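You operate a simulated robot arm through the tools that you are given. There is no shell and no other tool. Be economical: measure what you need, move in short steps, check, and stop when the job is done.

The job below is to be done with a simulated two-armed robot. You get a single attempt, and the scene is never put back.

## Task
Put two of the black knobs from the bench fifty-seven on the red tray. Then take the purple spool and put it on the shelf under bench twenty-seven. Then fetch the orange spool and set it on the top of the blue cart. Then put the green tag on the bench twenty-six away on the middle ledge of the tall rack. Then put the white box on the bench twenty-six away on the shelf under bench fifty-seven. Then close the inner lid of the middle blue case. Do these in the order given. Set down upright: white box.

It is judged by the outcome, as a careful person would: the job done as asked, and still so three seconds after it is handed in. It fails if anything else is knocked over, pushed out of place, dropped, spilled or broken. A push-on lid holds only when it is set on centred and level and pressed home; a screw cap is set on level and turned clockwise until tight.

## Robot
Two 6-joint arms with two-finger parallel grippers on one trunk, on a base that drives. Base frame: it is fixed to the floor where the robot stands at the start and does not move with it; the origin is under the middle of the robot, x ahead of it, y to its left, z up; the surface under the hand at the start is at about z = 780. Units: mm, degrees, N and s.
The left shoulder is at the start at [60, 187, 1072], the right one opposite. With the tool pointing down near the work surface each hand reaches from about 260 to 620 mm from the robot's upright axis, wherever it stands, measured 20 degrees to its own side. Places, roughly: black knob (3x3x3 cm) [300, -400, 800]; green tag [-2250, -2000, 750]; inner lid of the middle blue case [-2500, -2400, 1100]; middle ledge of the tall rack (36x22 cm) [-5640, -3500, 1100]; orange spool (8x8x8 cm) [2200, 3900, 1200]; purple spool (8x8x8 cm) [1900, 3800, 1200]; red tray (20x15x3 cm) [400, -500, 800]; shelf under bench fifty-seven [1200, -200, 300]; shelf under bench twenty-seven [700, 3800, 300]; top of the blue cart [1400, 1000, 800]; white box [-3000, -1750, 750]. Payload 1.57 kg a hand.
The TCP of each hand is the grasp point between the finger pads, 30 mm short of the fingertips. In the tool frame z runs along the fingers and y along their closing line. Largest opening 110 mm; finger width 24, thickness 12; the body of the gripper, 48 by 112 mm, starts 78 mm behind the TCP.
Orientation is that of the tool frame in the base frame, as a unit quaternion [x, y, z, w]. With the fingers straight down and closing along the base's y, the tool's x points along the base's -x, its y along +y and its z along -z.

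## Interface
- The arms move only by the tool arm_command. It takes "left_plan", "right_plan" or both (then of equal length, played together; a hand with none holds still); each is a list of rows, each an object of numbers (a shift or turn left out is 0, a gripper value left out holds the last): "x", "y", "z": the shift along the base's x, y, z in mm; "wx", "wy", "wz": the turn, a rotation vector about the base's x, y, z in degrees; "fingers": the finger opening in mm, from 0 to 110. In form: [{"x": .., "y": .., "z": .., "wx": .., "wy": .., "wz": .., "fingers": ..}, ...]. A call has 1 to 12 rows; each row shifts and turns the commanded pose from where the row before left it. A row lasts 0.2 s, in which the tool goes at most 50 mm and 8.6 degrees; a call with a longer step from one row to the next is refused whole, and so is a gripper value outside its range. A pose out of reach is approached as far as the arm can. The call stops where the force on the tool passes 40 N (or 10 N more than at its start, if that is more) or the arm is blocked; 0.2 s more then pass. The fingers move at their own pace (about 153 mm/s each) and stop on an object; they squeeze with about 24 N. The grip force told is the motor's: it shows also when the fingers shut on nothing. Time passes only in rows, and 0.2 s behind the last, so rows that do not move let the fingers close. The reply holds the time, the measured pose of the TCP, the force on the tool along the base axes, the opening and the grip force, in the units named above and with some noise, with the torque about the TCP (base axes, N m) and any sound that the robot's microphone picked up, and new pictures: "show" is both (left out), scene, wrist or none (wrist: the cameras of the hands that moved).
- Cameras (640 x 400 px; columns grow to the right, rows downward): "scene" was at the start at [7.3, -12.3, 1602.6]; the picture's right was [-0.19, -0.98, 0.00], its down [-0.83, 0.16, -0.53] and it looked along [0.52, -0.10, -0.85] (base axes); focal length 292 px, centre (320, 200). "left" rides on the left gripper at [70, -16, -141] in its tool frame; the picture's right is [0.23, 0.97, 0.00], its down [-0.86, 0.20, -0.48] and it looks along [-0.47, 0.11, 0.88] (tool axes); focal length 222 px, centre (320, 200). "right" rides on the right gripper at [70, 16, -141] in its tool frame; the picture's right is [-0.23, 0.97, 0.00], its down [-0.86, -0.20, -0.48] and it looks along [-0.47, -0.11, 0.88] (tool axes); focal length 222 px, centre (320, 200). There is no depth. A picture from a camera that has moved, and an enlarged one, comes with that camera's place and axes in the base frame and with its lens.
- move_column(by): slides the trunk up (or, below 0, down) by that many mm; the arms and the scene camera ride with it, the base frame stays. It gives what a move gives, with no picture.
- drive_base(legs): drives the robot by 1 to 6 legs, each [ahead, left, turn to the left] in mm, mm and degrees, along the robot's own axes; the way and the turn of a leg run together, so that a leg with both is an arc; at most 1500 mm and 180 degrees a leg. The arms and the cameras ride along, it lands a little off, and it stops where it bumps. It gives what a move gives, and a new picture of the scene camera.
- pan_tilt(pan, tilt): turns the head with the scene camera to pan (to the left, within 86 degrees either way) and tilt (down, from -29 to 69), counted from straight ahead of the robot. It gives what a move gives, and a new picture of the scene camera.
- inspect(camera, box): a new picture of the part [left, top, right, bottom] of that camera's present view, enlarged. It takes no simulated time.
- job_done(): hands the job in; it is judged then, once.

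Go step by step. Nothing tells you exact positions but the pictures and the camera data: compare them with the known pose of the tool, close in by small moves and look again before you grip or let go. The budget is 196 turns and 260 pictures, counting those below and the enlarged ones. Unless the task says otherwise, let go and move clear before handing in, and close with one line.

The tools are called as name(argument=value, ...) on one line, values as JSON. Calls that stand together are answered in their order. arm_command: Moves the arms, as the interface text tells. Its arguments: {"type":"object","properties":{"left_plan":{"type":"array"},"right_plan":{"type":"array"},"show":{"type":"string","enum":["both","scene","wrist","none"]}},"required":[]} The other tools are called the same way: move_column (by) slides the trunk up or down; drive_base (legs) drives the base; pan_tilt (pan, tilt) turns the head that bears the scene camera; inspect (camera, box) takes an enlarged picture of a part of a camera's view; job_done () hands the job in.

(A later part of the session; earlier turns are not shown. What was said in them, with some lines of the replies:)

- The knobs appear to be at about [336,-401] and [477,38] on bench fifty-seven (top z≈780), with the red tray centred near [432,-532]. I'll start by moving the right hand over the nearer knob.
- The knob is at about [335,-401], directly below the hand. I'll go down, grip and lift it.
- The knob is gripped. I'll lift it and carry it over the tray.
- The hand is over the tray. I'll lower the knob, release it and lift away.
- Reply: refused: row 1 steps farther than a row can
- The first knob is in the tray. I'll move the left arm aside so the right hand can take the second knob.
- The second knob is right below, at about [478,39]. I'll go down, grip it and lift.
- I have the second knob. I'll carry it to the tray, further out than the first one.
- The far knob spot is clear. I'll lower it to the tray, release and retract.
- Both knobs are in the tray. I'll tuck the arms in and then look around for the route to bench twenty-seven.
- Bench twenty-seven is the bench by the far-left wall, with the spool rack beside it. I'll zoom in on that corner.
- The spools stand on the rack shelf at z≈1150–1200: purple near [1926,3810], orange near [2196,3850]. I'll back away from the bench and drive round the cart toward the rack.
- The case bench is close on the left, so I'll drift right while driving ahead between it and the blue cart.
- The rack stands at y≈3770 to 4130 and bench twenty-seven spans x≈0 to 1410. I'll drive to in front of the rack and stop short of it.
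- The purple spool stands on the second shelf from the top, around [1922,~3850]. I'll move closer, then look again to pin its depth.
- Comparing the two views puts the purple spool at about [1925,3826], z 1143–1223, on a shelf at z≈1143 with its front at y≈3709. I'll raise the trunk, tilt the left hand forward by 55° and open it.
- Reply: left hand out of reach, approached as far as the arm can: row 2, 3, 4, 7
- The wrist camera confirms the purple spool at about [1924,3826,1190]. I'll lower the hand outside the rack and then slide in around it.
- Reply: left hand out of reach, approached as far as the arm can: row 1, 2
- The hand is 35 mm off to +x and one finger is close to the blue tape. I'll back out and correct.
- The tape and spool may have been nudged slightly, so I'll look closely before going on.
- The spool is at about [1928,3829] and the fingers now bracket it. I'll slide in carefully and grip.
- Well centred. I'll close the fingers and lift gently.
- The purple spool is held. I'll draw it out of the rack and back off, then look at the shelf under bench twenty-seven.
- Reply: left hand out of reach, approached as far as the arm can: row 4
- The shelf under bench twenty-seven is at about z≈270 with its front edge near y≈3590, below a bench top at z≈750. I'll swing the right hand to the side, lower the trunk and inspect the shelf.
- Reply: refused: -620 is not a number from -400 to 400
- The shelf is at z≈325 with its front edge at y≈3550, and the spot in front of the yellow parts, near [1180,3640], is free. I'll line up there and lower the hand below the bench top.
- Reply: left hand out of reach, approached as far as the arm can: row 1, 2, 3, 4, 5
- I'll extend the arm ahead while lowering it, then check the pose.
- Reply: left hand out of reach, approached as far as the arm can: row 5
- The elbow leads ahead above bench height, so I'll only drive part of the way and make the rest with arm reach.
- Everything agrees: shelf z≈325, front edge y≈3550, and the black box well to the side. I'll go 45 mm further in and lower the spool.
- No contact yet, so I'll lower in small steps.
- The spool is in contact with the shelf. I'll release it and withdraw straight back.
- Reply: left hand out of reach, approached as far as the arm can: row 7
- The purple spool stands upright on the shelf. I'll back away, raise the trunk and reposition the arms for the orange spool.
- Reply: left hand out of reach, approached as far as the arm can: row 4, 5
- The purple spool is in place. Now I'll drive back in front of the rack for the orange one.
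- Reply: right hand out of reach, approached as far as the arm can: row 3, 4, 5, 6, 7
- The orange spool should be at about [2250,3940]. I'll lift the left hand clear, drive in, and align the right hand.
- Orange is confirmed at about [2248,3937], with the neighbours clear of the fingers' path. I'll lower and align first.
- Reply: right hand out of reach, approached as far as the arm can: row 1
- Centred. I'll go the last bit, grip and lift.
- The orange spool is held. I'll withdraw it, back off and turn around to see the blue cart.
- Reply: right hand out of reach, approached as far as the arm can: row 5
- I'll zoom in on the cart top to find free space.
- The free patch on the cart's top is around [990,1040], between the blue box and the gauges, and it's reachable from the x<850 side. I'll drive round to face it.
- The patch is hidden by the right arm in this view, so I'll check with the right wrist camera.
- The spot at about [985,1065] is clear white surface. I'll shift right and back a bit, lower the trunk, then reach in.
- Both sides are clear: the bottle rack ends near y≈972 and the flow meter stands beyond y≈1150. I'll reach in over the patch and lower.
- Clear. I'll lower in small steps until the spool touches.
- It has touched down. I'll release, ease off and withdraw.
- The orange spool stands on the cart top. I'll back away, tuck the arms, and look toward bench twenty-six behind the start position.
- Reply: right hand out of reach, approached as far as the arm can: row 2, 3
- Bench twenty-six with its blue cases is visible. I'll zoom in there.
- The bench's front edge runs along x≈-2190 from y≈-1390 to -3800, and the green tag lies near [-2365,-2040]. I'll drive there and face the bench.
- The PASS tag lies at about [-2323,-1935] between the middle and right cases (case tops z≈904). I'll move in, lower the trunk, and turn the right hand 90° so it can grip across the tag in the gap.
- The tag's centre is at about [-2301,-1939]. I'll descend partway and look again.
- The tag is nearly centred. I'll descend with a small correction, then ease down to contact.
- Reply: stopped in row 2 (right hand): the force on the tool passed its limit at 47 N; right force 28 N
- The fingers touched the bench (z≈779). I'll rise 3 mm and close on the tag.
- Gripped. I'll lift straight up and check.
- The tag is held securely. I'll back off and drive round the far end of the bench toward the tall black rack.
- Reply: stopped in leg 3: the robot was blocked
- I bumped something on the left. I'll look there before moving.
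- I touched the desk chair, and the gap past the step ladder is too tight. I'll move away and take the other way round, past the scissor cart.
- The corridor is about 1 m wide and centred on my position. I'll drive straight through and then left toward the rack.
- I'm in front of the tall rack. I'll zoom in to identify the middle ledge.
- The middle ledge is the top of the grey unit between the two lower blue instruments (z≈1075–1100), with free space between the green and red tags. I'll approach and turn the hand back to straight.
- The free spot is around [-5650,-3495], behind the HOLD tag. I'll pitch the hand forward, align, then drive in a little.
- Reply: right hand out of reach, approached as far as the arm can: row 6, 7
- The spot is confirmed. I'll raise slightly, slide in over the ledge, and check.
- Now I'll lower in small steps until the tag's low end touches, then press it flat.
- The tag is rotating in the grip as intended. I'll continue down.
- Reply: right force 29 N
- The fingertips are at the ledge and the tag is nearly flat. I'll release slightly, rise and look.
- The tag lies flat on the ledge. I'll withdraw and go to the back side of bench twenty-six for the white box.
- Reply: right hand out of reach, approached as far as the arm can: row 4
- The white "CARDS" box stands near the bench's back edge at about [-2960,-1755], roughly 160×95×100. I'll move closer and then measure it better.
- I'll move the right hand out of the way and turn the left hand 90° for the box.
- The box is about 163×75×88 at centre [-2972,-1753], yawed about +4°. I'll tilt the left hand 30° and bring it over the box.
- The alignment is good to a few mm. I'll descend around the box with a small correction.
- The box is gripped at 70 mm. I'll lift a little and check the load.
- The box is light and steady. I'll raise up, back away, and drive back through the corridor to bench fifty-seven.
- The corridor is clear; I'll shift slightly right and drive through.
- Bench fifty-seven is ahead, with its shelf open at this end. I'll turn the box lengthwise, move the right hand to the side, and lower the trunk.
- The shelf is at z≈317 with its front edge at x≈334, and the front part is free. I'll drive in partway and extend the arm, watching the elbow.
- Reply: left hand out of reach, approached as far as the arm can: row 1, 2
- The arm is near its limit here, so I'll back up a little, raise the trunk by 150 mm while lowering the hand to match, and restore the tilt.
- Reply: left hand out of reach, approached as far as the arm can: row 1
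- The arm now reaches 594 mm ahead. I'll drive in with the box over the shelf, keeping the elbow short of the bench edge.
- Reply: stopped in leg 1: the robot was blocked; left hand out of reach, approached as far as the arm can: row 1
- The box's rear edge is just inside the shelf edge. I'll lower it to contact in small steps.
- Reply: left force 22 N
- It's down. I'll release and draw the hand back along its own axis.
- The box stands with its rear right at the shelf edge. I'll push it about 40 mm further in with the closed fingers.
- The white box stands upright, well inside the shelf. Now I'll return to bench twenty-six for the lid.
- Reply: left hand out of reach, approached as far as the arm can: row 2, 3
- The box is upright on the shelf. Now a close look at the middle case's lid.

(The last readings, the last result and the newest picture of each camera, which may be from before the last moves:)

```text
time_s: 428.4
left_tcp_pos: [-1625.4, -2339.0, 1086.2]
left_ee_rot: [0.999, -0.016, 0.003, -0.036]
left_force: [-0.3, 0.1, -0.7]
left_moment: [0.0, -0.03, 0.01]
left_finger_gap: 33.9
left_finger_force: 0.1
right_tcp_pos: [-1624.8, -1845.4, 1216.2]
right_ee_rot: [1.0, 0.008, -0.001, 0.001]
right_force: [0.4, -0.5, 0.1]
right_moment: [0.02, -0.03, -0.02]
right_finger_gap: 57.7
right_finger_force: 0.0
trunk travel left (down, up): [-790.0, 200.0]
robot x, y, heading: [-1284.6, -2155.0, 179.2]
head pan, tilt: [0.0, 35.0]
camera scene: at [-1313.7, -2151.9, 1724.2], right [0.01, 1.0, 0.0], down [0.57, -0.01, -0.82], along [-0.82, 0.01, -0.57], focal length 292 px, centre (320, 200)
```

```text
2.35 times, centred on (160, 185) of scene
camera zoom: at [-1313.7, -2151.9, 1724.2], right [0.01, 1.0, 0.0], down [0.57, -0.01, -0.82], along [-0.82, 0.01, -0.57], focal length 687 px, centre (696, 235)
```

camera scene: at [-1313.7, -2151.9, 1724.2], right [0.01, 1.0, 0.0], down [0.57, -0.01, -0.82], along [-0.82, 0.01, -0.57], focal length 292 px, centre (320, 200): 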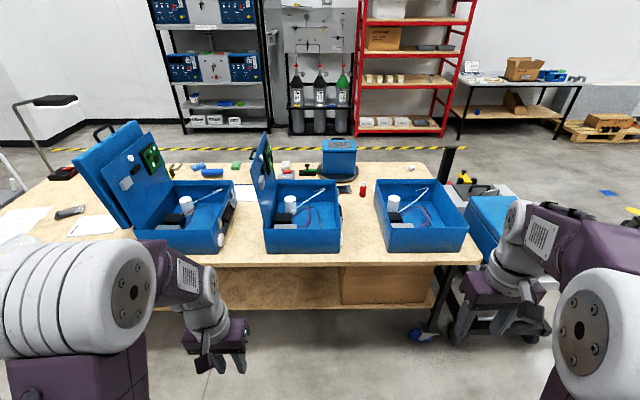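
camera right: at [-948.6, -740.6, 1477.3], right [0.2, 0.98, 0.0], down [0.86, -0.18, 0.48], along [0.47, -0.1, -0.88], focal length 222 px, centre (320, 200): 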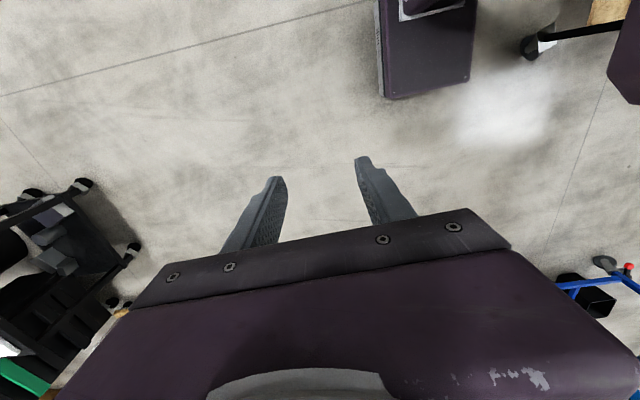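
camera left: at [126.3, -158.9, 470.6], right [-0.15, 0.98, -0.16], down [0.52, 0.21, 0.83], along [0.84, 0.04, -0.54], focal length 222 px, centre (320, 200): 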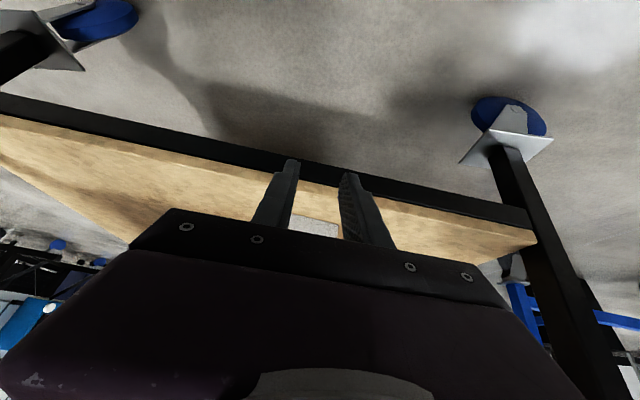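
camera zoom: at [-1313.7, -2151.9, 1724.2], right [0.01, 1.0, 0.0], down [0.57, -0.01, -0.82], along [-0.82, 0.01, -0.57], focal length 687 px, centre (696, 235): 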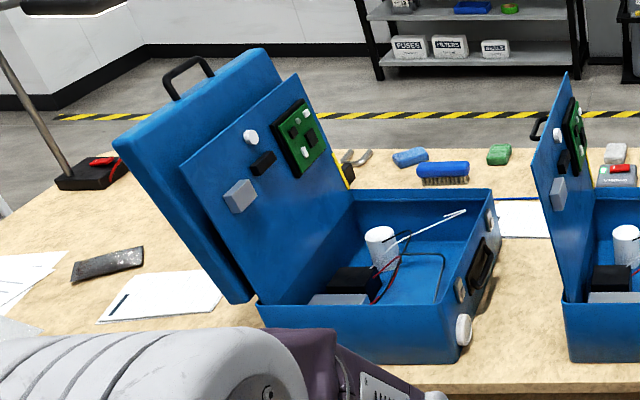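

The middle case's inner lid stands nearly vertical: hinge at y≈-2370 (z≈904), top edge near [-2280…-2630, -2396, 1190]. I'll point the left hand straight forward so it can take the lid's front edge and swing it closed.

arm_command(left_plan=[{"wx": -4.1, "wz": 1.8, "x": -20, "z": 10, "fingers": 40}, {"wy": 8.2, "x": -20, "z": 10}, {"wy": 8.2, "x": -20, "z": 10}, {"wy": 8.2, "x": -20, "z": 10}, {"wy": 8.2, "x": -20, "z": 10}, {"wy": 8.2, "x": -20, "z": 10}, {"wy": 8.2, "x": -20, "z": 10}, {"wy": 8.2, "x": -20, "z": 10}, {"wy": 8.2, "x": -10}, {"wy": 8.2, "x": -10}, {"wy": 8.2}, {"wy": 8.0}], right_plan=[{"y": 15}, {"y": 15, "z": 10}, {"y": 15, "z": 10}, {"y": 15}, {"y": 15}, {"y": 15}, {"y": 15}, {"y": 15}, {}, {}, {}, {}], show="none")

drive_base(legs=[[230, 40, 0.6]])

inspect(camera="left", box=[0, 0, 640, 400])

```text
time_s: 431.1
left_tcp_pos: [-1888.9, -2341.4, 1315.1]
left_ee_rot: [0.719, -0.001, -0.695, 0.0]
left_force: [-0.1, 0.5, 0.1]
left_moment: [-0.02, 0.0, 0.0]
left_finger_gap: 39.7
left_finger_force: 0.0
left hand out of reach, approached as far as the arm can: row 10, 11, 12
right_tcp_pos: [-1624.3, -1726.3, 1235.6]
right_ee_rot: [1.0, 0.007, 0.0, 0.001]
right_force: [-0.1, -0.2, 0.5]
right_moment: [-0.03, 0.03, -0.01]
right_finger_gap: 57.9
right_finger_force: 0.1
trunk travel left (down, up): [-790.0, 200.0]
robot x, y, heading: [-1287.2, -2154.7, 179.3]
head pan, tilt: [0.0, 35.0]
```

```text
time_s: 432.8
left_tcp_pos: [-2109.7, -2387.4, 1317.3]
left_ee_rot: [0.719, 0.004, -0.695, 0.005]
left_force: [-0.2, -0.2, -0.2]
left_moment: [0.0, 0.0, 0.02]
left_finger_gap: 40.1
left_finger_force: 0.2
right_tcp_pos: [-1852.5, -1769.1, 1237.6]
right_ee_rot: [1.0, 0.015, -0.002, 0.0]
right_force: [0.6, -0.1, -0.2]
right_moment: [-0.01, 0.0, -0.02]
right_finger_gap: 58.1
right_finger_force: 0.0
trunk travel left (down, up): [-790.0, 200.0]
robot x, y, heading: [-1514.3, -2191.7, -180.3]
head pan, tilt: [0.0, 35.0]
camera scene: at [-1536.5, -2191.8, 1724.3], right [0.0, 1.0, 0.0], down [0.57, 0.0, -0.82], along [-0.82, 0.0, -0.57], focal length 292 px, centre (320, 200)
```

scene: 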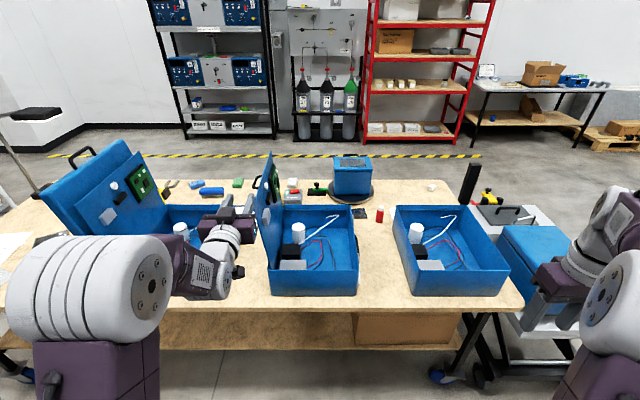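

```text
1.00 times, centred on (320, 200) of left (not enlarged: the box is as wide or as high as the picture)
camera zoom: at [-1966.5, -2370.3, 1253.1], right [0.02, -0.97, -0.23], down [0.45, -0.19, 0.87], along [-0.89, -0.12, 0.44], focal length 222 px, centre (320, 200)
```

zoom: 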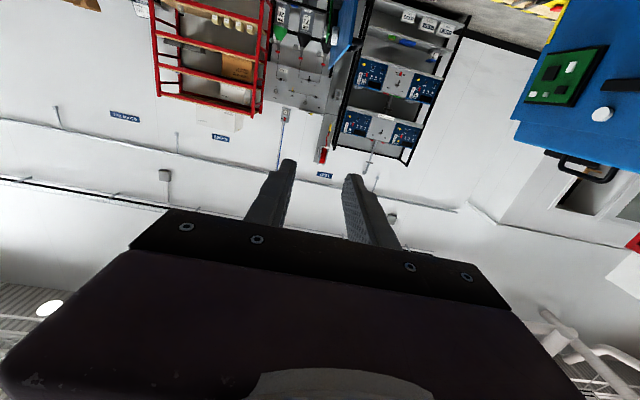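

The camera looks upward in this pose; I'll lower the hand and shift it left to see the lid edge.

arm_command(left_plan=[{"y": -20, "z": -40}, {"y": -20, "z": -40}, {"y": -20, "z": -40}, {"z": -40}, {}], show="both")

```text
time_s: 434.0
left_tcp_pos: [-2186.8, -2450.6, 1250.3]
left_ee_rot: [0.722, 0.006, -0.692, 0.006]
left_force: [-0.5, -0.3, 0.4]
left_moment: [0.0, -0.02, 0.0]
left_finger_gap: 40.2
left_finger_force: 0.1
left hand out of reach, approached as far as the arm can: row 1, 2, 3, 4
right_tcp_pos: [-1854.9, -1769.6, 1237.4]
right_ee_rot: [1.0, 0.014, -0.001, 0.0]
right_force: [0.8, 1.1, 0.1]
right_moment: [0.0, -0.01, -0.02]
right_finger_gap: 58.0
right_finger_force: 0.0
trunk travel left (down, up): [-790.0, 200.0]
robot x, y, heading: [-1512.2, -2194.3, -180.0]
head pan, tilt: [0.0, 35.0]
camera scene: at [-1538.0, -2191.9, 1724.2], right [0.0, 1.0, 0.0], down [0.57, 0.0, -0.82], along [-0.82, 0.0, -0.57], focal length 292 px, centre (320, 200)
camera left: at [-2042.5, -2433.7, 1187.4], right [0.02, -0.97, -0.23], down [0.44, -0.19, 0.88], along [-0.9, -0.12, 0.43], focal length 222 px, centre (320, 200)
```

scene: 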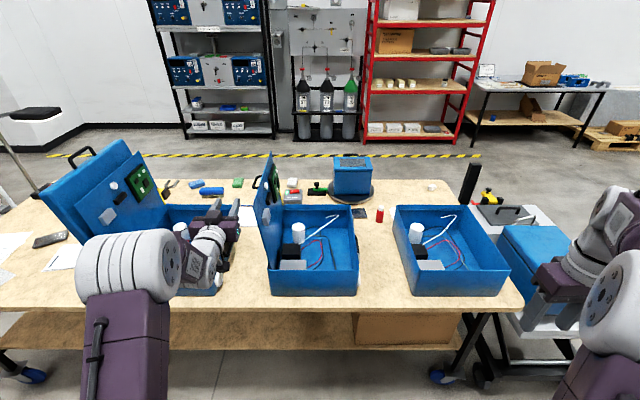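
left: 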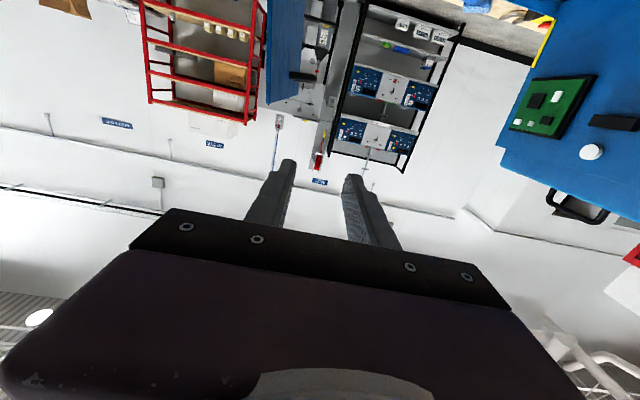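

inspect(camera="left", box=[220, 0, 380, 130])

inspect(camera="scene", box=[220, 130, 370, 300])

```text
3.08 times, centred on (300, 65) of left
camera zoom: at [-2042.5, -2433.7, 1187.4], right [0.02, -0.97, -0.23], down [0.44, -0.19, 0.88], along [-0.9, -0.12, 0.43], focal length 684 px, centre (382, 615)
```

zoom: 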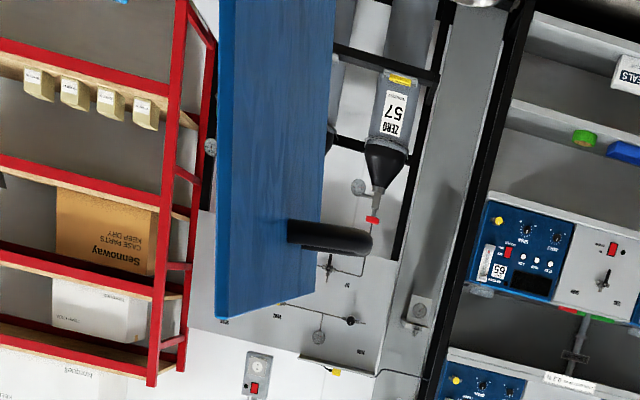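

```text
2.35 times, centred on (295, 215) of scene
camera zoom: at [-1538.0, -2191.9, 1724.2], right [0.0, 1.0, 0.0], down [0.57, 0.0, -0.82], along [-0.82, 0.0, -0.57], focal length 687 px, centre (379, 165)
```

zoom: 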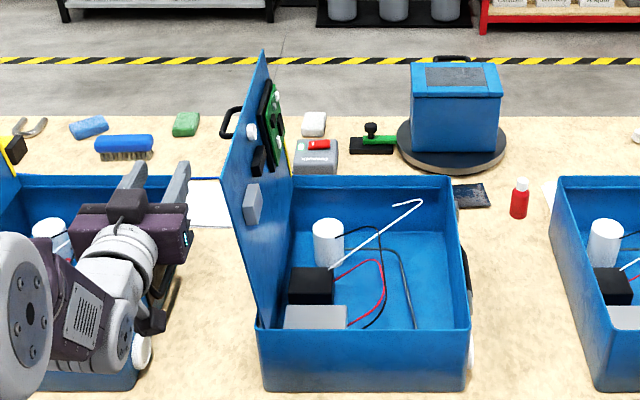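

The middle case has a single thin inner lid, leaning about 8° past vertical, with its front edge free. I'll lower the trunk so the hand can work horizontally at lid height, then line up with the lid's front edge.

arm_command(left_plan=[{"z": 40, "fingers": 64}, {"z": 40}, {"z": 40}, {"x": 20, "z": 30}, {}], show="none")

move_column(by=-320)

drive_base(legs=[[60, -80, 0]])

```text
time_s: 435.2
left_tcp_pos: [-2168.8, -2454.1, 1399.3]
left_ee_rot: [0.719, 0.005, -0.695, 0.006]
left_force: [-0.1, -0.9, -1.1]
left_moment: [-0.01, 0.03, 0.01]
left_finger_gap: 64.0
left_finger_force: 0.1
right_tcp_pos: [-1854.1, -1769.4, 1235.1]
right_ee_rot: [1.0, 0.015, 0.0, 0.0]
right_force: [0.2, -0.9, -0.2]
right_moment: [0.0, -0.01, -0.01]
right_finger_gap: 58.0
right_finger_force: 0.0
trunk travel left (down, up): [-790.0, 200.0]
robot x, y, heading: [-1513.2, -2195.6, -179.9]
head pan, tilt: [0.0, 35.0]
```

```text
time_s: 438.4
left_tcp_pos: [-2167.6, -2453.7, 1079.2]
left_ee_rot: [0.719, 0.004, -0.695, 0.004]
left_force: [0.4, 0.1, 0.8]
left_moment: [0.03, -0.01, 0.01]
left_finger_gap: 64.0
left_finger_force: 0.0
right_tcp_pos: [-1855.1, -1770.6, 916.3]
right_ee_rot: [1.0, 0.015, -0.001, 0.0]
right_force: [0.3, 0.0, 0.8]
right_moment: [-0.03, 0.0, -0.02]
right_finger_gap: 57.9
right_finger_force: 0.0
trunk travel left (down, up): [-470.0, 520.0]
robot x, y, heading: [-1507.9, -2192.0, -180.1]
head pan, tilt: [0.0, 35.0]
```

```text
time_s: 439.5
left_tcp_pos: [-2230.6, -2374.3, 1078.4]
left_ee_rot: [0.719, 0.005, -0.695, 0.005]
left_force: [0.0, 0.5, 0.4]
left_moment: [0.05, 0.02, 0.02]
left_finger_gap: 64.2
left_finger_force: 0.0
right_tcp_pos: [-1915.5, -1690.3, 916.5]
right_ee_rot: [1.0, 0.014, 0.0, 0.001]
right_force: [-0.3, 0.7, -0.5]
right_moment: [-0.04, 0.0, 0.02]
right_finger_gap: 58.0
right_finger_force: 0.1
trunk travel left (down, up): [-470.0, 520.0]
robot x, y, heading: [-1574.1, -2115.3, 179.7]
head pan, tilt: [0.0, 35.0]
camera scene: at [-1600.6, -2112.4, 1404.2], right [0.0, 1.0, 0.0], down [0.57, 0.0, -0.82], along [-0.82, 0.0, -0.57], focal length 292 px, centre (320, 200)
```

scene: 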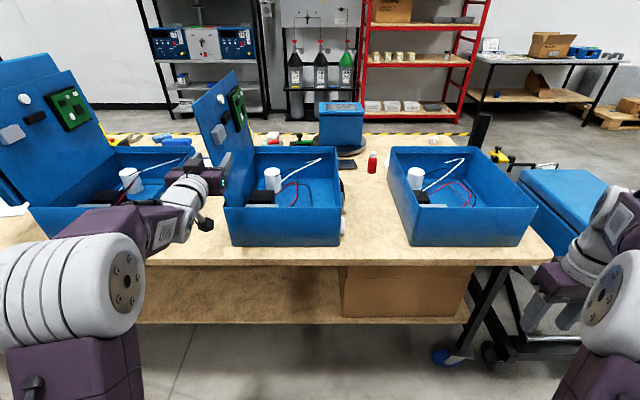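

arm_command(left_plan=[{"y": -8, "z": 40}, {"y": -9, "z": 45}, {}], show="wrist")

inspect(camera="scene", box=[130, 50, 330, 250])

```text
time_s: 440.3
left_tcp_pos: [-2231.2, -2392.4, 1163.7]
left_ee_rot: [0.72, 0.005, -0.694, 0.005]
left_force: [-0.3, 0.2, 0.1]
left_moment: [-0.02, -0.01, -0.01]
left_finger_gap: 64.0
left_finger_force: 0.0
right_tcp_pos: [-1915.4, -1691.0, 916.1]
right_ee_rot: [1.0, 0.015, -0.001, -0.001]
right_force: [-0.5, -0.4, -0.2]
right_moment: [0.0, -0.01, 0.01]
right_finger_gap: 58.0
right_finger_force: 0.1
trunk travel left (down, up): [-470.0, 520.0]
robot x, y, heading: [-1573.6, -2117.0, 180.1]
head pan, tilt: [0.0, 35.0]
camera left: at [-2088.3, -2375.8, 1101.1], right [0.02, -0.97, -0.23], down [0.45, -0.19, 0.87], along [-0.89, -0.12, 0.44], focal length 222 px, centre (320, 200)
```

left: 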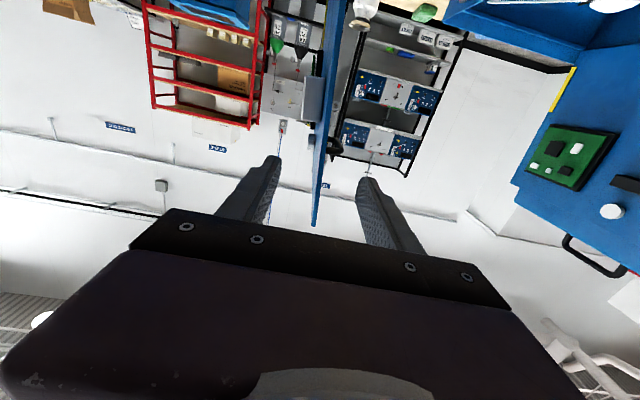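

```text
2.00 times, centred on (230, 150) of scene
camera zoom: at [-1599.9, -2113.5, 1404.2], right [0.0, 1.0, 0.0], down [0.57, 0.0, -0.82], along [-0.82, 0.0, -0.57], focal length 584 px, centre (500, 300)
```

zoom: 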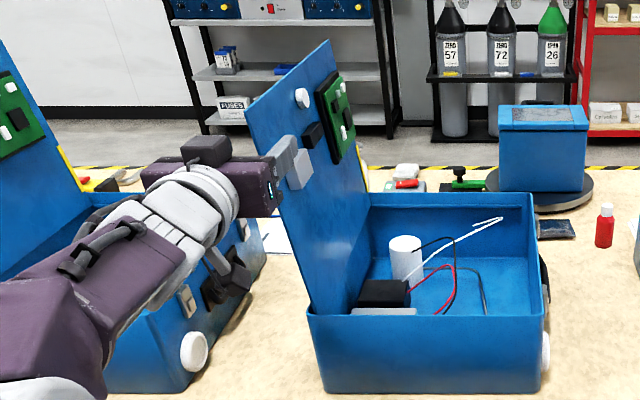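

The lid edge is centred between the fingers. I'll slide 28 mm onto its front edge and narrow the gap loosely.

arm_command(left_plan=[{"x": -15, "y": -2}, {"x": -14, "y": -1}, {"fingers": 50}, {"fingers": 38}, {}], show="both")

```text
time_s: 441.5
left_tcp_pos: [-2257.4, -2394.2, 1164.1]
left_ee_rot: [0.719, 0.004, -0.695, 0.004]
left_force: [-0.3, 0.1, -0.4]
left_moment: [0.03, -0.02, -0.02]
left_finger_gap: 37.9
left_finger_force: 0.2
right_tcp_pos: [-1914.5, -1691.3, 916.8]
right_ee_rot: [1.0, 0.014, -0.002, 0.0]
right_force: [0.1, -0.8, -0.5]
right_moment: [-0.02, 0.04, 0.04]
right_finger_gap: 58.1
right_finger_force: 0.1
trunk travel left (down, up): [-470.0, 520.0]
robot x, y, heading: [-1572.2, -2114.4, 179.9]
head pan, tilt: [0.0, 35.0]
camera scene: at [-1599.8, -2113.2, 1404.2], right [0.0, 1.0, 0.0], down [0.57, 0.0, -0.82], along [-0.82, 0.0, -0.57], focal length 292 px, centre (320, 200)
camera left: at [-2115.2, -2377.7, 1101.0], right [0.02, -0.97, -0.23], down [0.45, -0.19, 0.87], along [-0.89, -0.12, 0.44], focal length 222 px, centre (320, 200)
```

scene: 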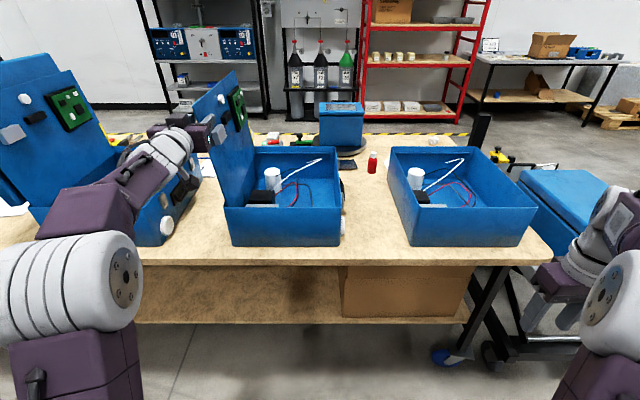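
left: 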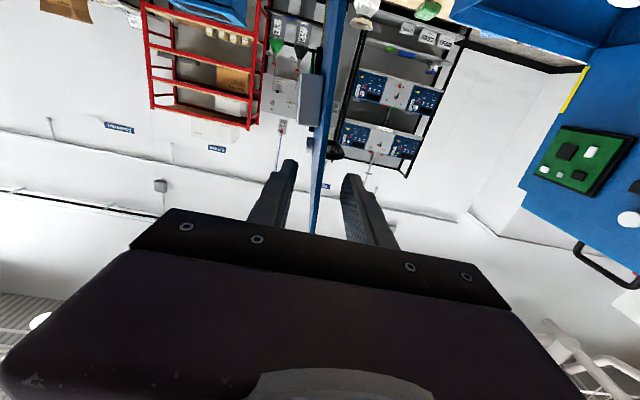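

I'll go 15 mm deeper for a sure overlap, then start the swing with the first 16°.

arm_command(left_plan=[{"x": -15}, {"y": 36, "wx": -8}, {"y": 35, "z": -5, "wx": -8}, {}], show="both")

```text
time_s: 442.5
left_tcp_pos: [-2272.3, -2322.3, 1160.3]
left_ee_rot: [0.712, -0.093, -0.689, 0.104]
left_force: [-0.1, 0.7, -1.1]
left_moment: [0.05, 0.03, 0.02]
left_finger_gap: 38.9
left_finger_force: 0.8
right_tcp_pos: [-1915.6, -1689.8, 915.8]
right_ee_rot: [1.0, 0.014, -0.001, 0.001]
right_force: [-0.1, -1.0, -0.4]
right_moment: [-0.03, 0.03, 0.0]
right_finger_gap: 58.0
right_finger_force: 0.0
trunk travel left (down, up): [-470.0, 520.0]
robot x, y, heading: [-1574.7, -2114.5, 180.0]
head pan, tilt: [0.0, 35.0]
camera scene: at [-1599.9, -2113.3, 1404.2], right [0.0, 1.0, 0.0], down [0.57, 0.0, -0.82], along [-0.82, 0.0, -0.57], focal length 292 px, centre (320, 200)
camera left: at [-2129.6, -2323.0, 1093.9], right [0.02, -1.0, 0.05], down [0.45, 0.05, 0.89], along [-0.89, 0.01, 0.45], focal length 222 px, centre (320, 200)
```

scene: 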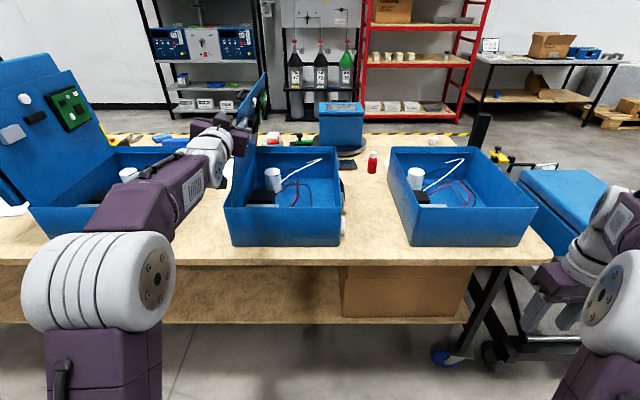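
left: 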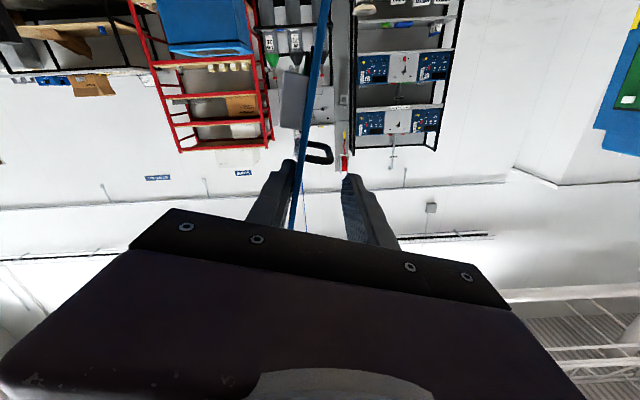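

The lid is moving with the hand and now resting on the leading finger. I'll continue the arc.

arm_command(left_plan=[{"y": 34.5, "z": -10, "wx": -8}, {"y": 33, "z": -14.5, "wx": -8}, {"y": 30.5, "z": -19, "wx": -8}, {}], show="both")

```text
time_s: 443.5
left_tcp_pos: [-2271.8, -2221.6, 1115.1]
left_ee_rot: [0.674, -0.233, -0.654, 0.251]
left_force: [-1.4, 0.7, -1.5]
left_moment: [0.04, -0.02, -0.08]
left_finger_gap: 40.1
left_finger_force: 0.6
right_tcp_pos: [-1915.0, -1690.0, 916.3]
right_ee_rot: [1.0, 0.014, 0.0, 0.0]
right_force: [0.2, 0.8, 0.3]
right_moment: [0.01, 0.02, 0.01]
right_finger_gap: 57.9
right_finger_force: 0.0
trunk travel left (down, up): [-470.0, 520.0]
robot x, y, heading: [-1571.5, -2114.6, 179.9]
head pan, tilt: [0.0, 35.0]
camera scene: at [-1600.2, -2113.2, 1404.2], right [0.0, 1.0, 0.0], down [0.57, 0.0, -0.82], along [-0.82, 0.0, -0.57], focal length 292 px, centre (320, 200)
camera left: at [-2129.6, -2251.0, 1055.2], right [0.02, -0.89, 0.45], down [0.45, 0.41, 0.79], along [-0.89, 0.19, 0.41], focal length 222 px, centre (320, 200)
```

scene: 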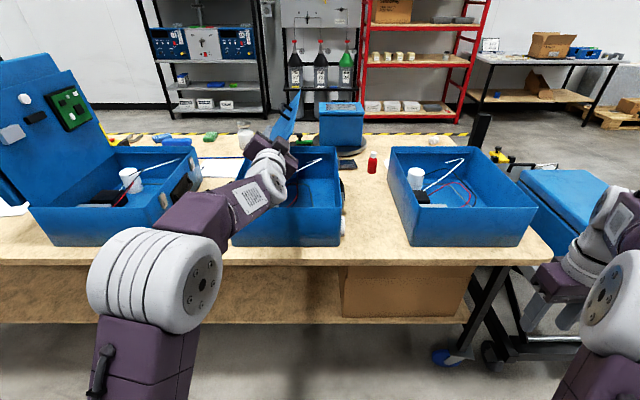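
left: 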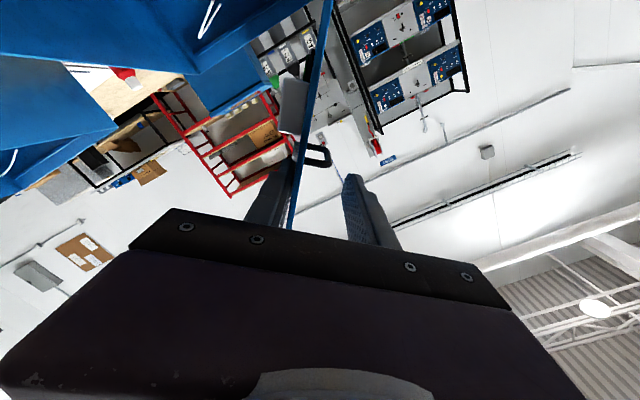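

The lid follows smoothly and rests on the lower finger. I'll continue.

arm_command(left_plan=[{"y": 27.5, "z": -23, "wx": -8}, {"y": 24, "z": -26.5, "wx": -8}, {"y": 20, "z": -29.5, "wx": -8}, {}], show="both")

```text
time_s: 444.5
left_tcp_pos: [-2272.8, -2152.7, 1035.5]
left_ee_rot: [0.607, -0.366, -0.591, 0.386]
left_force: [0.1, 0.9, -2.9]
left_moment: [0.03, -0.08, -0.07]
left_finger_gap: 40.9
left_finger_force: 1.8
right_tcp_pos: [-1916.2, -1691.5, 915.4]
right_ee_rot: [1.0, 0.014, 0.0, 0.0]
right_force: [-0.2, -0.4, 0.2]
right_moment: [0.0, -0.02, 0.02]
right_finger_gap: 58.1
right_finger_force: 0.2
trunk travel left (down, up): [-470.0, 520.0]
robot x, y, heading: [-1567.3, -2114.0, 179.8]
head pan, tilt: [0.0, 35.0]
camera scene: at [-1600.5, -2113.1, 1404.2], right [0.0, 1.0, 0.0], down [0.57, 0.0, -0.82], along [-0.82, 0.0, -0.57], focal length 292 px, centre (320, 200)
camera left: at [-2130.6, -2204.4, 992.0], right [0.02, -0.63, 0.78], down [0.45, 0.7, 0.55], along [-0.89, 0.34, 0.3], focal length 222 px, centre (320, 200)
```

scene: 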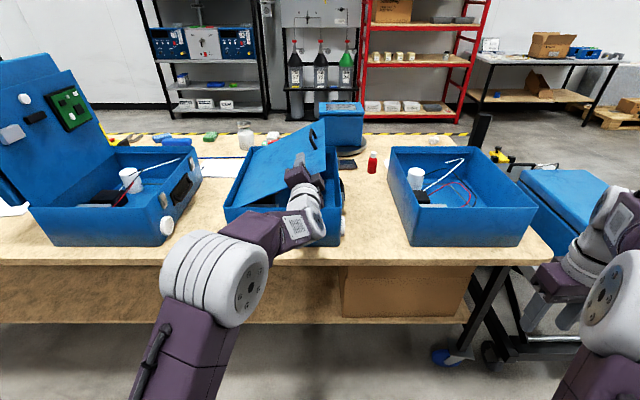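
left: 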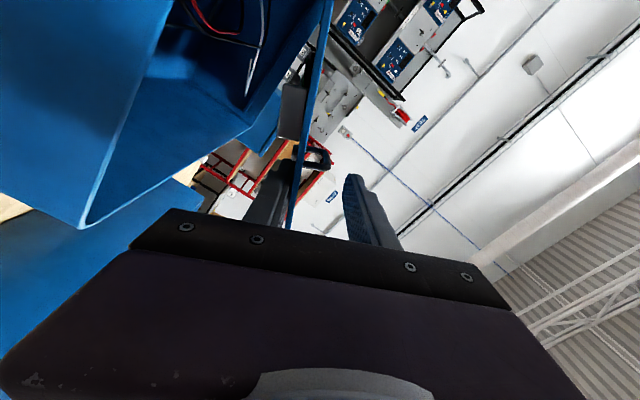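

arm_command(left_plan=[{"y": 15.5, "z": -32, "wx": -8}, {"y": 11, "z": -34, "wx": -8}, {}], show="both")

```text
time_s: 445.3
left_tcp_pos: [-2272.8, -2125.8, 970.3]
left_ee_rot: [0.548, -0.445, -0.534, 0.466]
left_force: [0.0, -0.5, -3.8]
left_moment: [0.01, -0.08, 0.0]
left_finger_gap: 41.1
left_finger_force: 1.4
right_tcp_pos: [-1915.5, -1690.5, 915.5]
right_ee_rot: [1.0, 0.014, 0.0, 0.0]
right_force: [-0.7, 0.8, 0.5]
right_moment: [0.01, -0.01, -0.01]
right_finger_gap: 58.0
right_finger_force: 0.0
trunk travel left (down, up): [-470.0, 520.0]
robot x, y, heading: [-1572.2, -2115.4, 180.1]
head pan, tilt: [0.0, 35.0]
camera scene: at [-1600.7, -2113.4, 1404.2], right [0.0, 1.0, 0.0], down [0.57, 0.0, -0.82], along [-0.82, 0.0, -0.57], focal length 292 px, centre (320, 200)
camera left: at [-2130.7, -2187.6, 942.4], right [0.02, -0.39, 0.92], down [0.45, 0.82, 0.34], along [-0.89, 0.41, 0.19], focal length 222 px, centre (320, 200)
```

scene: 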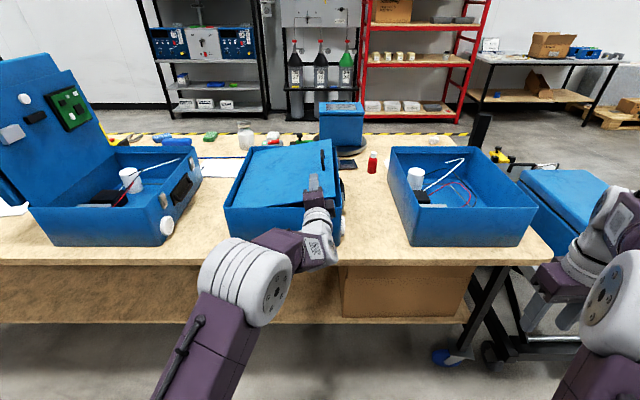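
left: 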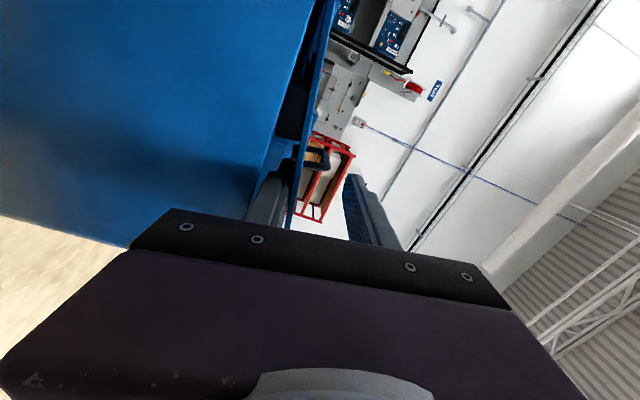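

Almost closed. I'll lower a bit more, watching the force as the lower finger nears the rim.

arm_command(left_plan=[{"y": 3, "z": -14, "wx": -4}, {"y": 1, "z": -5, "wx": -2}, {}], show="both")

```text
time_s: 446.1
left_tcp_pos: [-2272.9, -2121.5, 955.7]
left_ee_rot: [0.521, -0.469, -0.513, 0.495]
left_force: [-16.7, 4.5, 25.1]
left_moment: [-0.19, -0.61, -0.07]
left_finger_gap: 16.8
left_finger_force: 0.0
right_tcp_pos: [-1915.8, -1689.7, 915.3]
right_ee_rot: [1.0, 0.015, -0.001, 0.001]
right_force: [-0.2, 0.7, 0.0]
right_moment: [0.02, -0.01, 0.01]
right_finger_gap: 57.7
right_finger_force: 0.0
trunk travel left (down, up): [-470.0, 520.0]
robot x, y, heading: [-1569.8, -2111.7, 179.9]
head pan, tilt: [0.0, 35.0]
camera scene: at [-1599.5, -2112.0, 1404.5], right [0.0, 1.0, 0.0], down [0.57, 0.0, -0.82], along [-0.82, 0.0, -0.57], focal length 292 px, centre (320, 200)
camera left: at [-2130.4, -2185.9, 932.9], right [0.03, -0.29, 0.96], down [0.45, 0.86, 0.25], along [-0.89, 0.43, 0.16], focal length 222 px, centre (320, 200)
```

scene: 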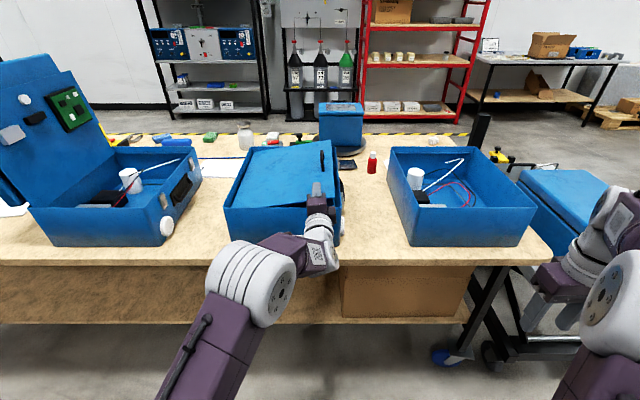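
left: 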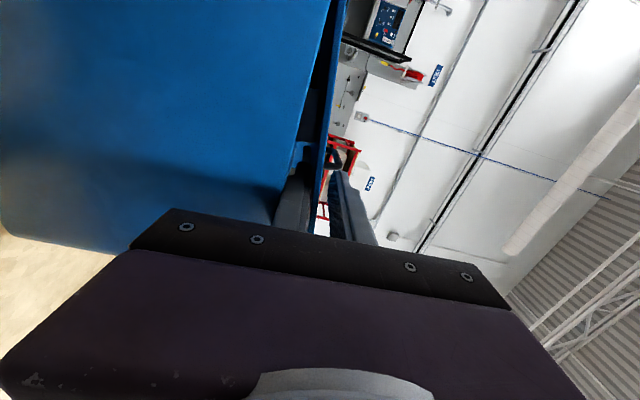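

The lower finger is on the rim. I'll rise 6 mm and slide the hand straight out so the lid settles.

arm_command(left_plan=[{"z": 6}, {}, {"x": 25}, {"x": 25}, {"x": 25}, {}], show="both")

```text
time_s: 447.5
left_tcp_pos: [-2223.2, -2122.4, 977.3]
left_ee_rot: [0.525, -0.474, -0.508, 0.491]
left_force: [0.8, 0.2, -3.9]
left_moment: [0.04, -0.15, 0.01]
left_finger_gap: 41.3
left_finger_force: 1.3
left hand out of reach, approached as far as the arm can: row 4, 5
right_tcp_pos: [-1915.7, -1690.9, 916.1]
right_ee_rot: [1.0, 0.014, 0.0, 0.0]
right_force: [0.7, 0.0, 0.5]
right_moment: [0.02, -0.04, 0.03]
right_finger_gap: 58.1
right_finger_force: 0.0
trunk travel left (down, up): [-470.0, 520.0]
robot x, y, heading: [-1571.7, -2114.0, 180.3]
head pan, tilt: [0.0, 35.0]
camera scene: at [-1600.4, -2113.1, 1404.1], right [0.0, 1.0, 0.0], down [0.57, 0.0, -0.82], along [-0.82, 0.0, -0.57], focal length 292 px, centre (320, 200)
camera left: at [-2080.1, -2187.0, 958.4], right [0.01, -0.29, 0.96], down [0.45, 0.85, 0.26], along [-0.89, 0.43, 0.14], focal length 222 px, centre (320, 200)
```

scene: 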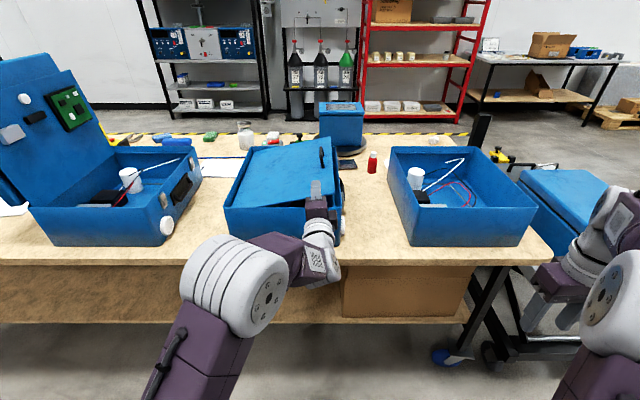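
left: 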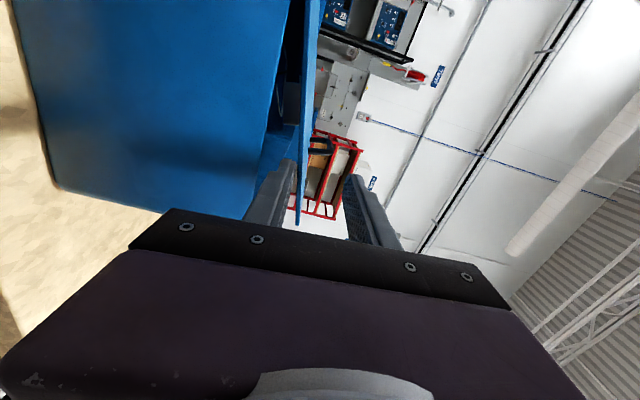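

The fingertips are now just in front of the case wall, still supporting the lid's edge. I'll lower it with the trunk, straight down.

move_column(by=-25)

inspect(camera="left", box=[160, 0, 480, 250])

```text
time_s: 448.2
left_tcp_pos: [-2223.0, -2121.3, 958.8]
left_ee_rot: [0.522, -0.472, -0.512, 0.492]
left_force: [-3.8, 4.4, 8.9]
left_moment: [0.01, 0.19, -0.16]
left_finger_gap: 31.1
left_finger_force: 0.1
right_tcp_pos: [-1914.8, -1690.4, 891.3]
right_ee_rot: [1.0, 0.014, 0.0, 0.001]
right_force: [-0.1, -1.2, 0.2]
right_moment: [0.01, 0.0, 0.0]
right_finger_gap: 57.9
right_finger_force: 0.0
trunk travel left (down, up): [-445.0, 545.0]
robot x, y, heading: [-1573.6, -2112.4, 180.0]
head pan, tilt: [0.0, 35.0]
```

```text
1.60 times, centred on (320, 125) of left
camera zoom: at [-2080.2, -2186.0, 936.2], right [0.02, -0.29, 0.96], down [0.45, 0.85, 0.26], along [-0.89, 0.43, 0.15], focal length 355 px, centre (320, 320)
```

zoom: 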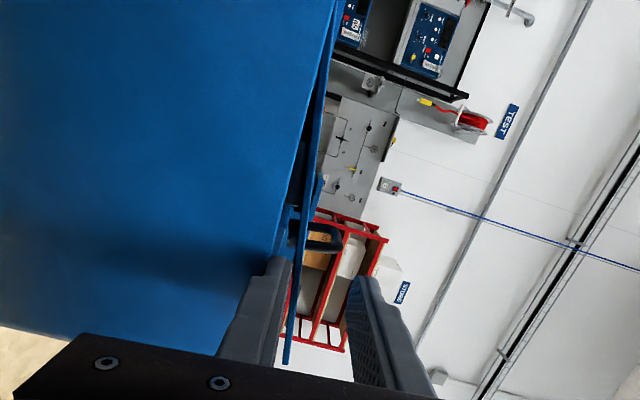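

The finger is a thickness above the rim. I'll lift 6 mm to free it and back the base out so the lid drops the last bit.

move_column(by=8)

drive_base(legs=[[-110, 0, 0]])

inspect(camera="scene", box=[180, 90, 400, 270])

```text
time_s: 448.8
left_tcp_pos: [-2222.5, -2121.2, 962.3]
left_ee_rot: [0.525, -0.473, -0.509, 0.491]
left_force: [-0.3, 4.5, -0.3]
left_moment: [0.16, -0.07, -0.09]
left_finger_gap: 38.6
left_finger_force: 0.4
right_tcp_pos: [-1914.6, -1689.8, 898.8]
right_ee_rot: [1.0, 0.014, -0.001, 0.0]
right_force: [-0.6, 0.4, -0.2]
right_moment: [0.0, -0.01, 0.0]
right_finger_gap: 57.9
right_finger_force: 0.1
trunk travel left (down, up): [-453.0, 537.0]
robot x, y, heading: [-1569.6, -2113.5, 180.0]
head pan, tilt: [0.0, 35.0]
```

```text
time_s: 450.0
left_tcp_pos: [-2110.1, -2122.0, 962.5]
left_ee_rot: [0.524, -0.473, -0.51, 0.491]
left_force: [0.2, -0.4, 0.0]
left_moment: [0.01, 0.0, -0.03]
left_finger_gap: 38.2
left_finger_force: 0.1
right_tcp_pos: [-1803.3, -1691.0, 899.4]
right_ee_rot: [1.0, 0.014, -0.001, 0.0]
right_force: [-0.4, 0.0, -0.1]
right_moment: [-0.02, 0.03, 0.0]
right_finger_gap: 57.8
right_finger_force: 0.1
trunk travel left (down, up): [-453.0, 537.0]
robot x, y, heading: [-1461.4, -2116.0, 180.0]
head pan, tilt: [0.0, 35.0]
camera scene: at [-1487.6, -2113.2, 1387.2], right [0.0, 1.0, 0.0], down [0.57, 0.0, -0.82], along [-0.82, 0.0, -0.57], focal length 292 px, centre (320, 200)
```

scene: 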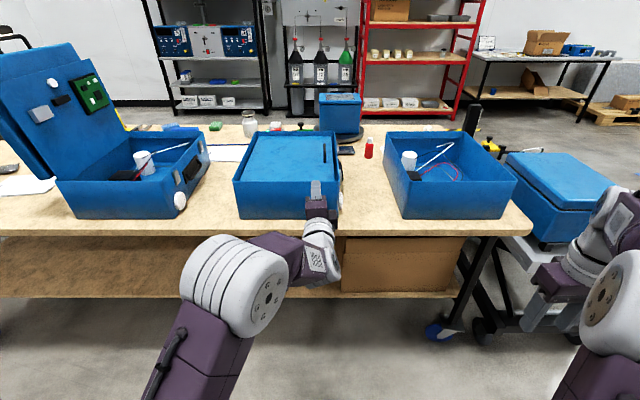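

```text
2.22 times, centred on (290, 180) of scene
camera zoom: at [-1487.6, -2113.2, 1387.2], right [0.0, 1.0, 0.0], down [0.57, 0.0, -0.82], along [-0.82, 0.0, -0.57], focal length 649 px, centre (387, 244)
```

zoom: 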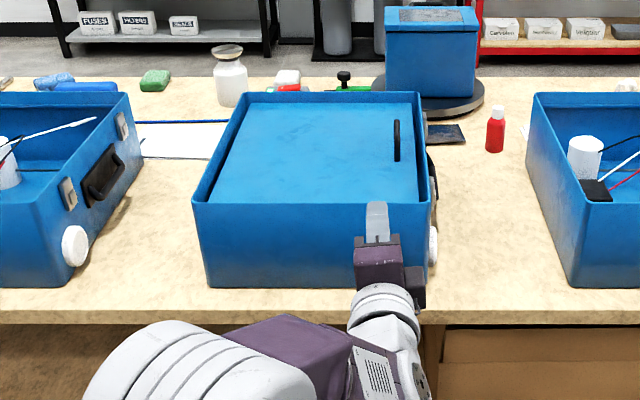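

The lid lies closed inside the rim. I'll back off further and take one last look from above.

drive_base(legs=[[-150, 0, 0]])

move_column(by=350)

inspect(camera="scene", box=[200, 120, 400, 300])

```text
time_s: 451.4
left_tcp_pos: [-1958.6, -2122.0, 963.5]
left_ee_rot: [0.524, -0.472, -0.51, 0.492]
left_force: [0.2, -0.3, 0.4]
left_moment: [-0.01, -0.01, 0.0]
left_finger_gap: 38.1
left_finger_force: 0.2
right_tcp_pos: [-1652.1, -1690.6, 899.7]
right_ee_rot: [1.0, 0.014, -0.002, 0.001]
right_force: [-0.2, -0.4, -0.3]
right_moment: [0.02, 0.02, 0.01]
right_finger_gap: 57.7
right_finger_force: 0.1
trunk travel left (down, up): [-453.0, 537.0]
robot x, y, heading: [-1309.9, -2115.0, 180.1]
head pan, tilt: [0.0, 35.0]
camera scene: at [-1336.2, -2113.3, 1387.2], right [0.0, 1.0, 0.0], down [0.57, 0.0, -0.82], along [-0.82, 0.0, -0.57], focal length 292 px, centre (320, 200)
```

scene: 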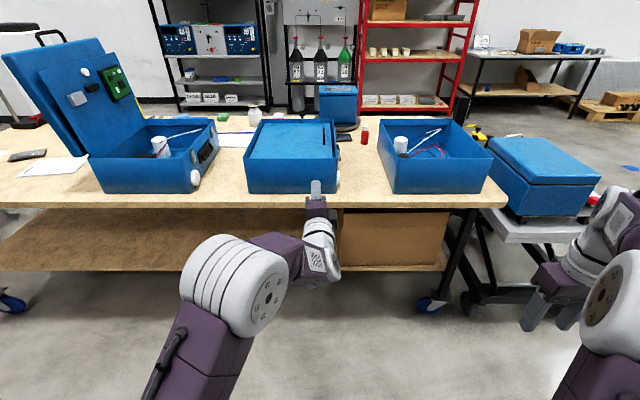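

```text
time_s: 454.8
left_tcp_pos: [-1961.8, -2121.6, 1312.9]
left_ee_rot: [0.524, -0.473, -0.509, 0.492]
left_force: [0.8, -0.4, 0.5]
left_moment: [0.01, -0.01, 0.01]
left_finger_gap: 38.2
left_finger_force: 0.0
right_tcp_pos: [-1653.8, -1691.4, 1249.7]
right_ee_rot: [1.0, 0.014, 0.001, 0.0]
right_force: [0.1, 0.8, -0.4]
right_moment: [0.0, 0.0, -0.01]
right_finger_gap: 57.7
right_finger_force: 0.1
trunk travel left (down, up): [-803.0, 187.0]
robot x, y, heading: [-1305.7, -2111.3, 180.1]
head pan, tilt: [0.0, 35.0]
```

```text
2.22 times, centred on (300, 210) of scene
camera zoom: at [-1337.8, -2113.3, 1737.2], right [0.0, 1.0, 0.0], down [0.57, 0.0, -0.82], along [-0.82, 0.0, -0.57], focal length 649 px, centre (364, 178)
```

zoom: 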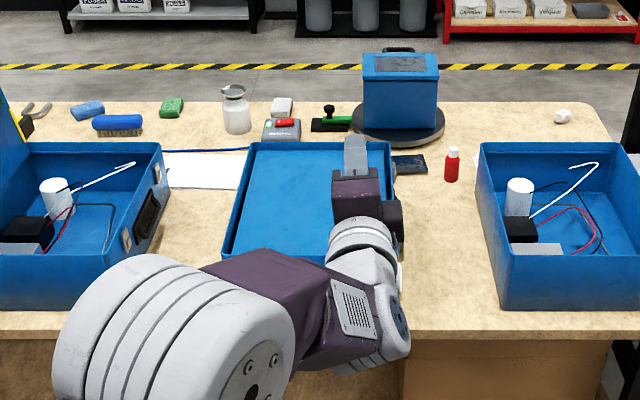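

The lid sits flat and closed inside the middle case, and everything else on the bench stands as before. All six steps are done, so I'm handing in.

job_done()

```text
The job is handed in.
```

All six steps were done in the order given and the job is handed in; along the way the robot nudged the blue tape by the purple spool and bumped the desk chair and the edge of bench fifty-seven.
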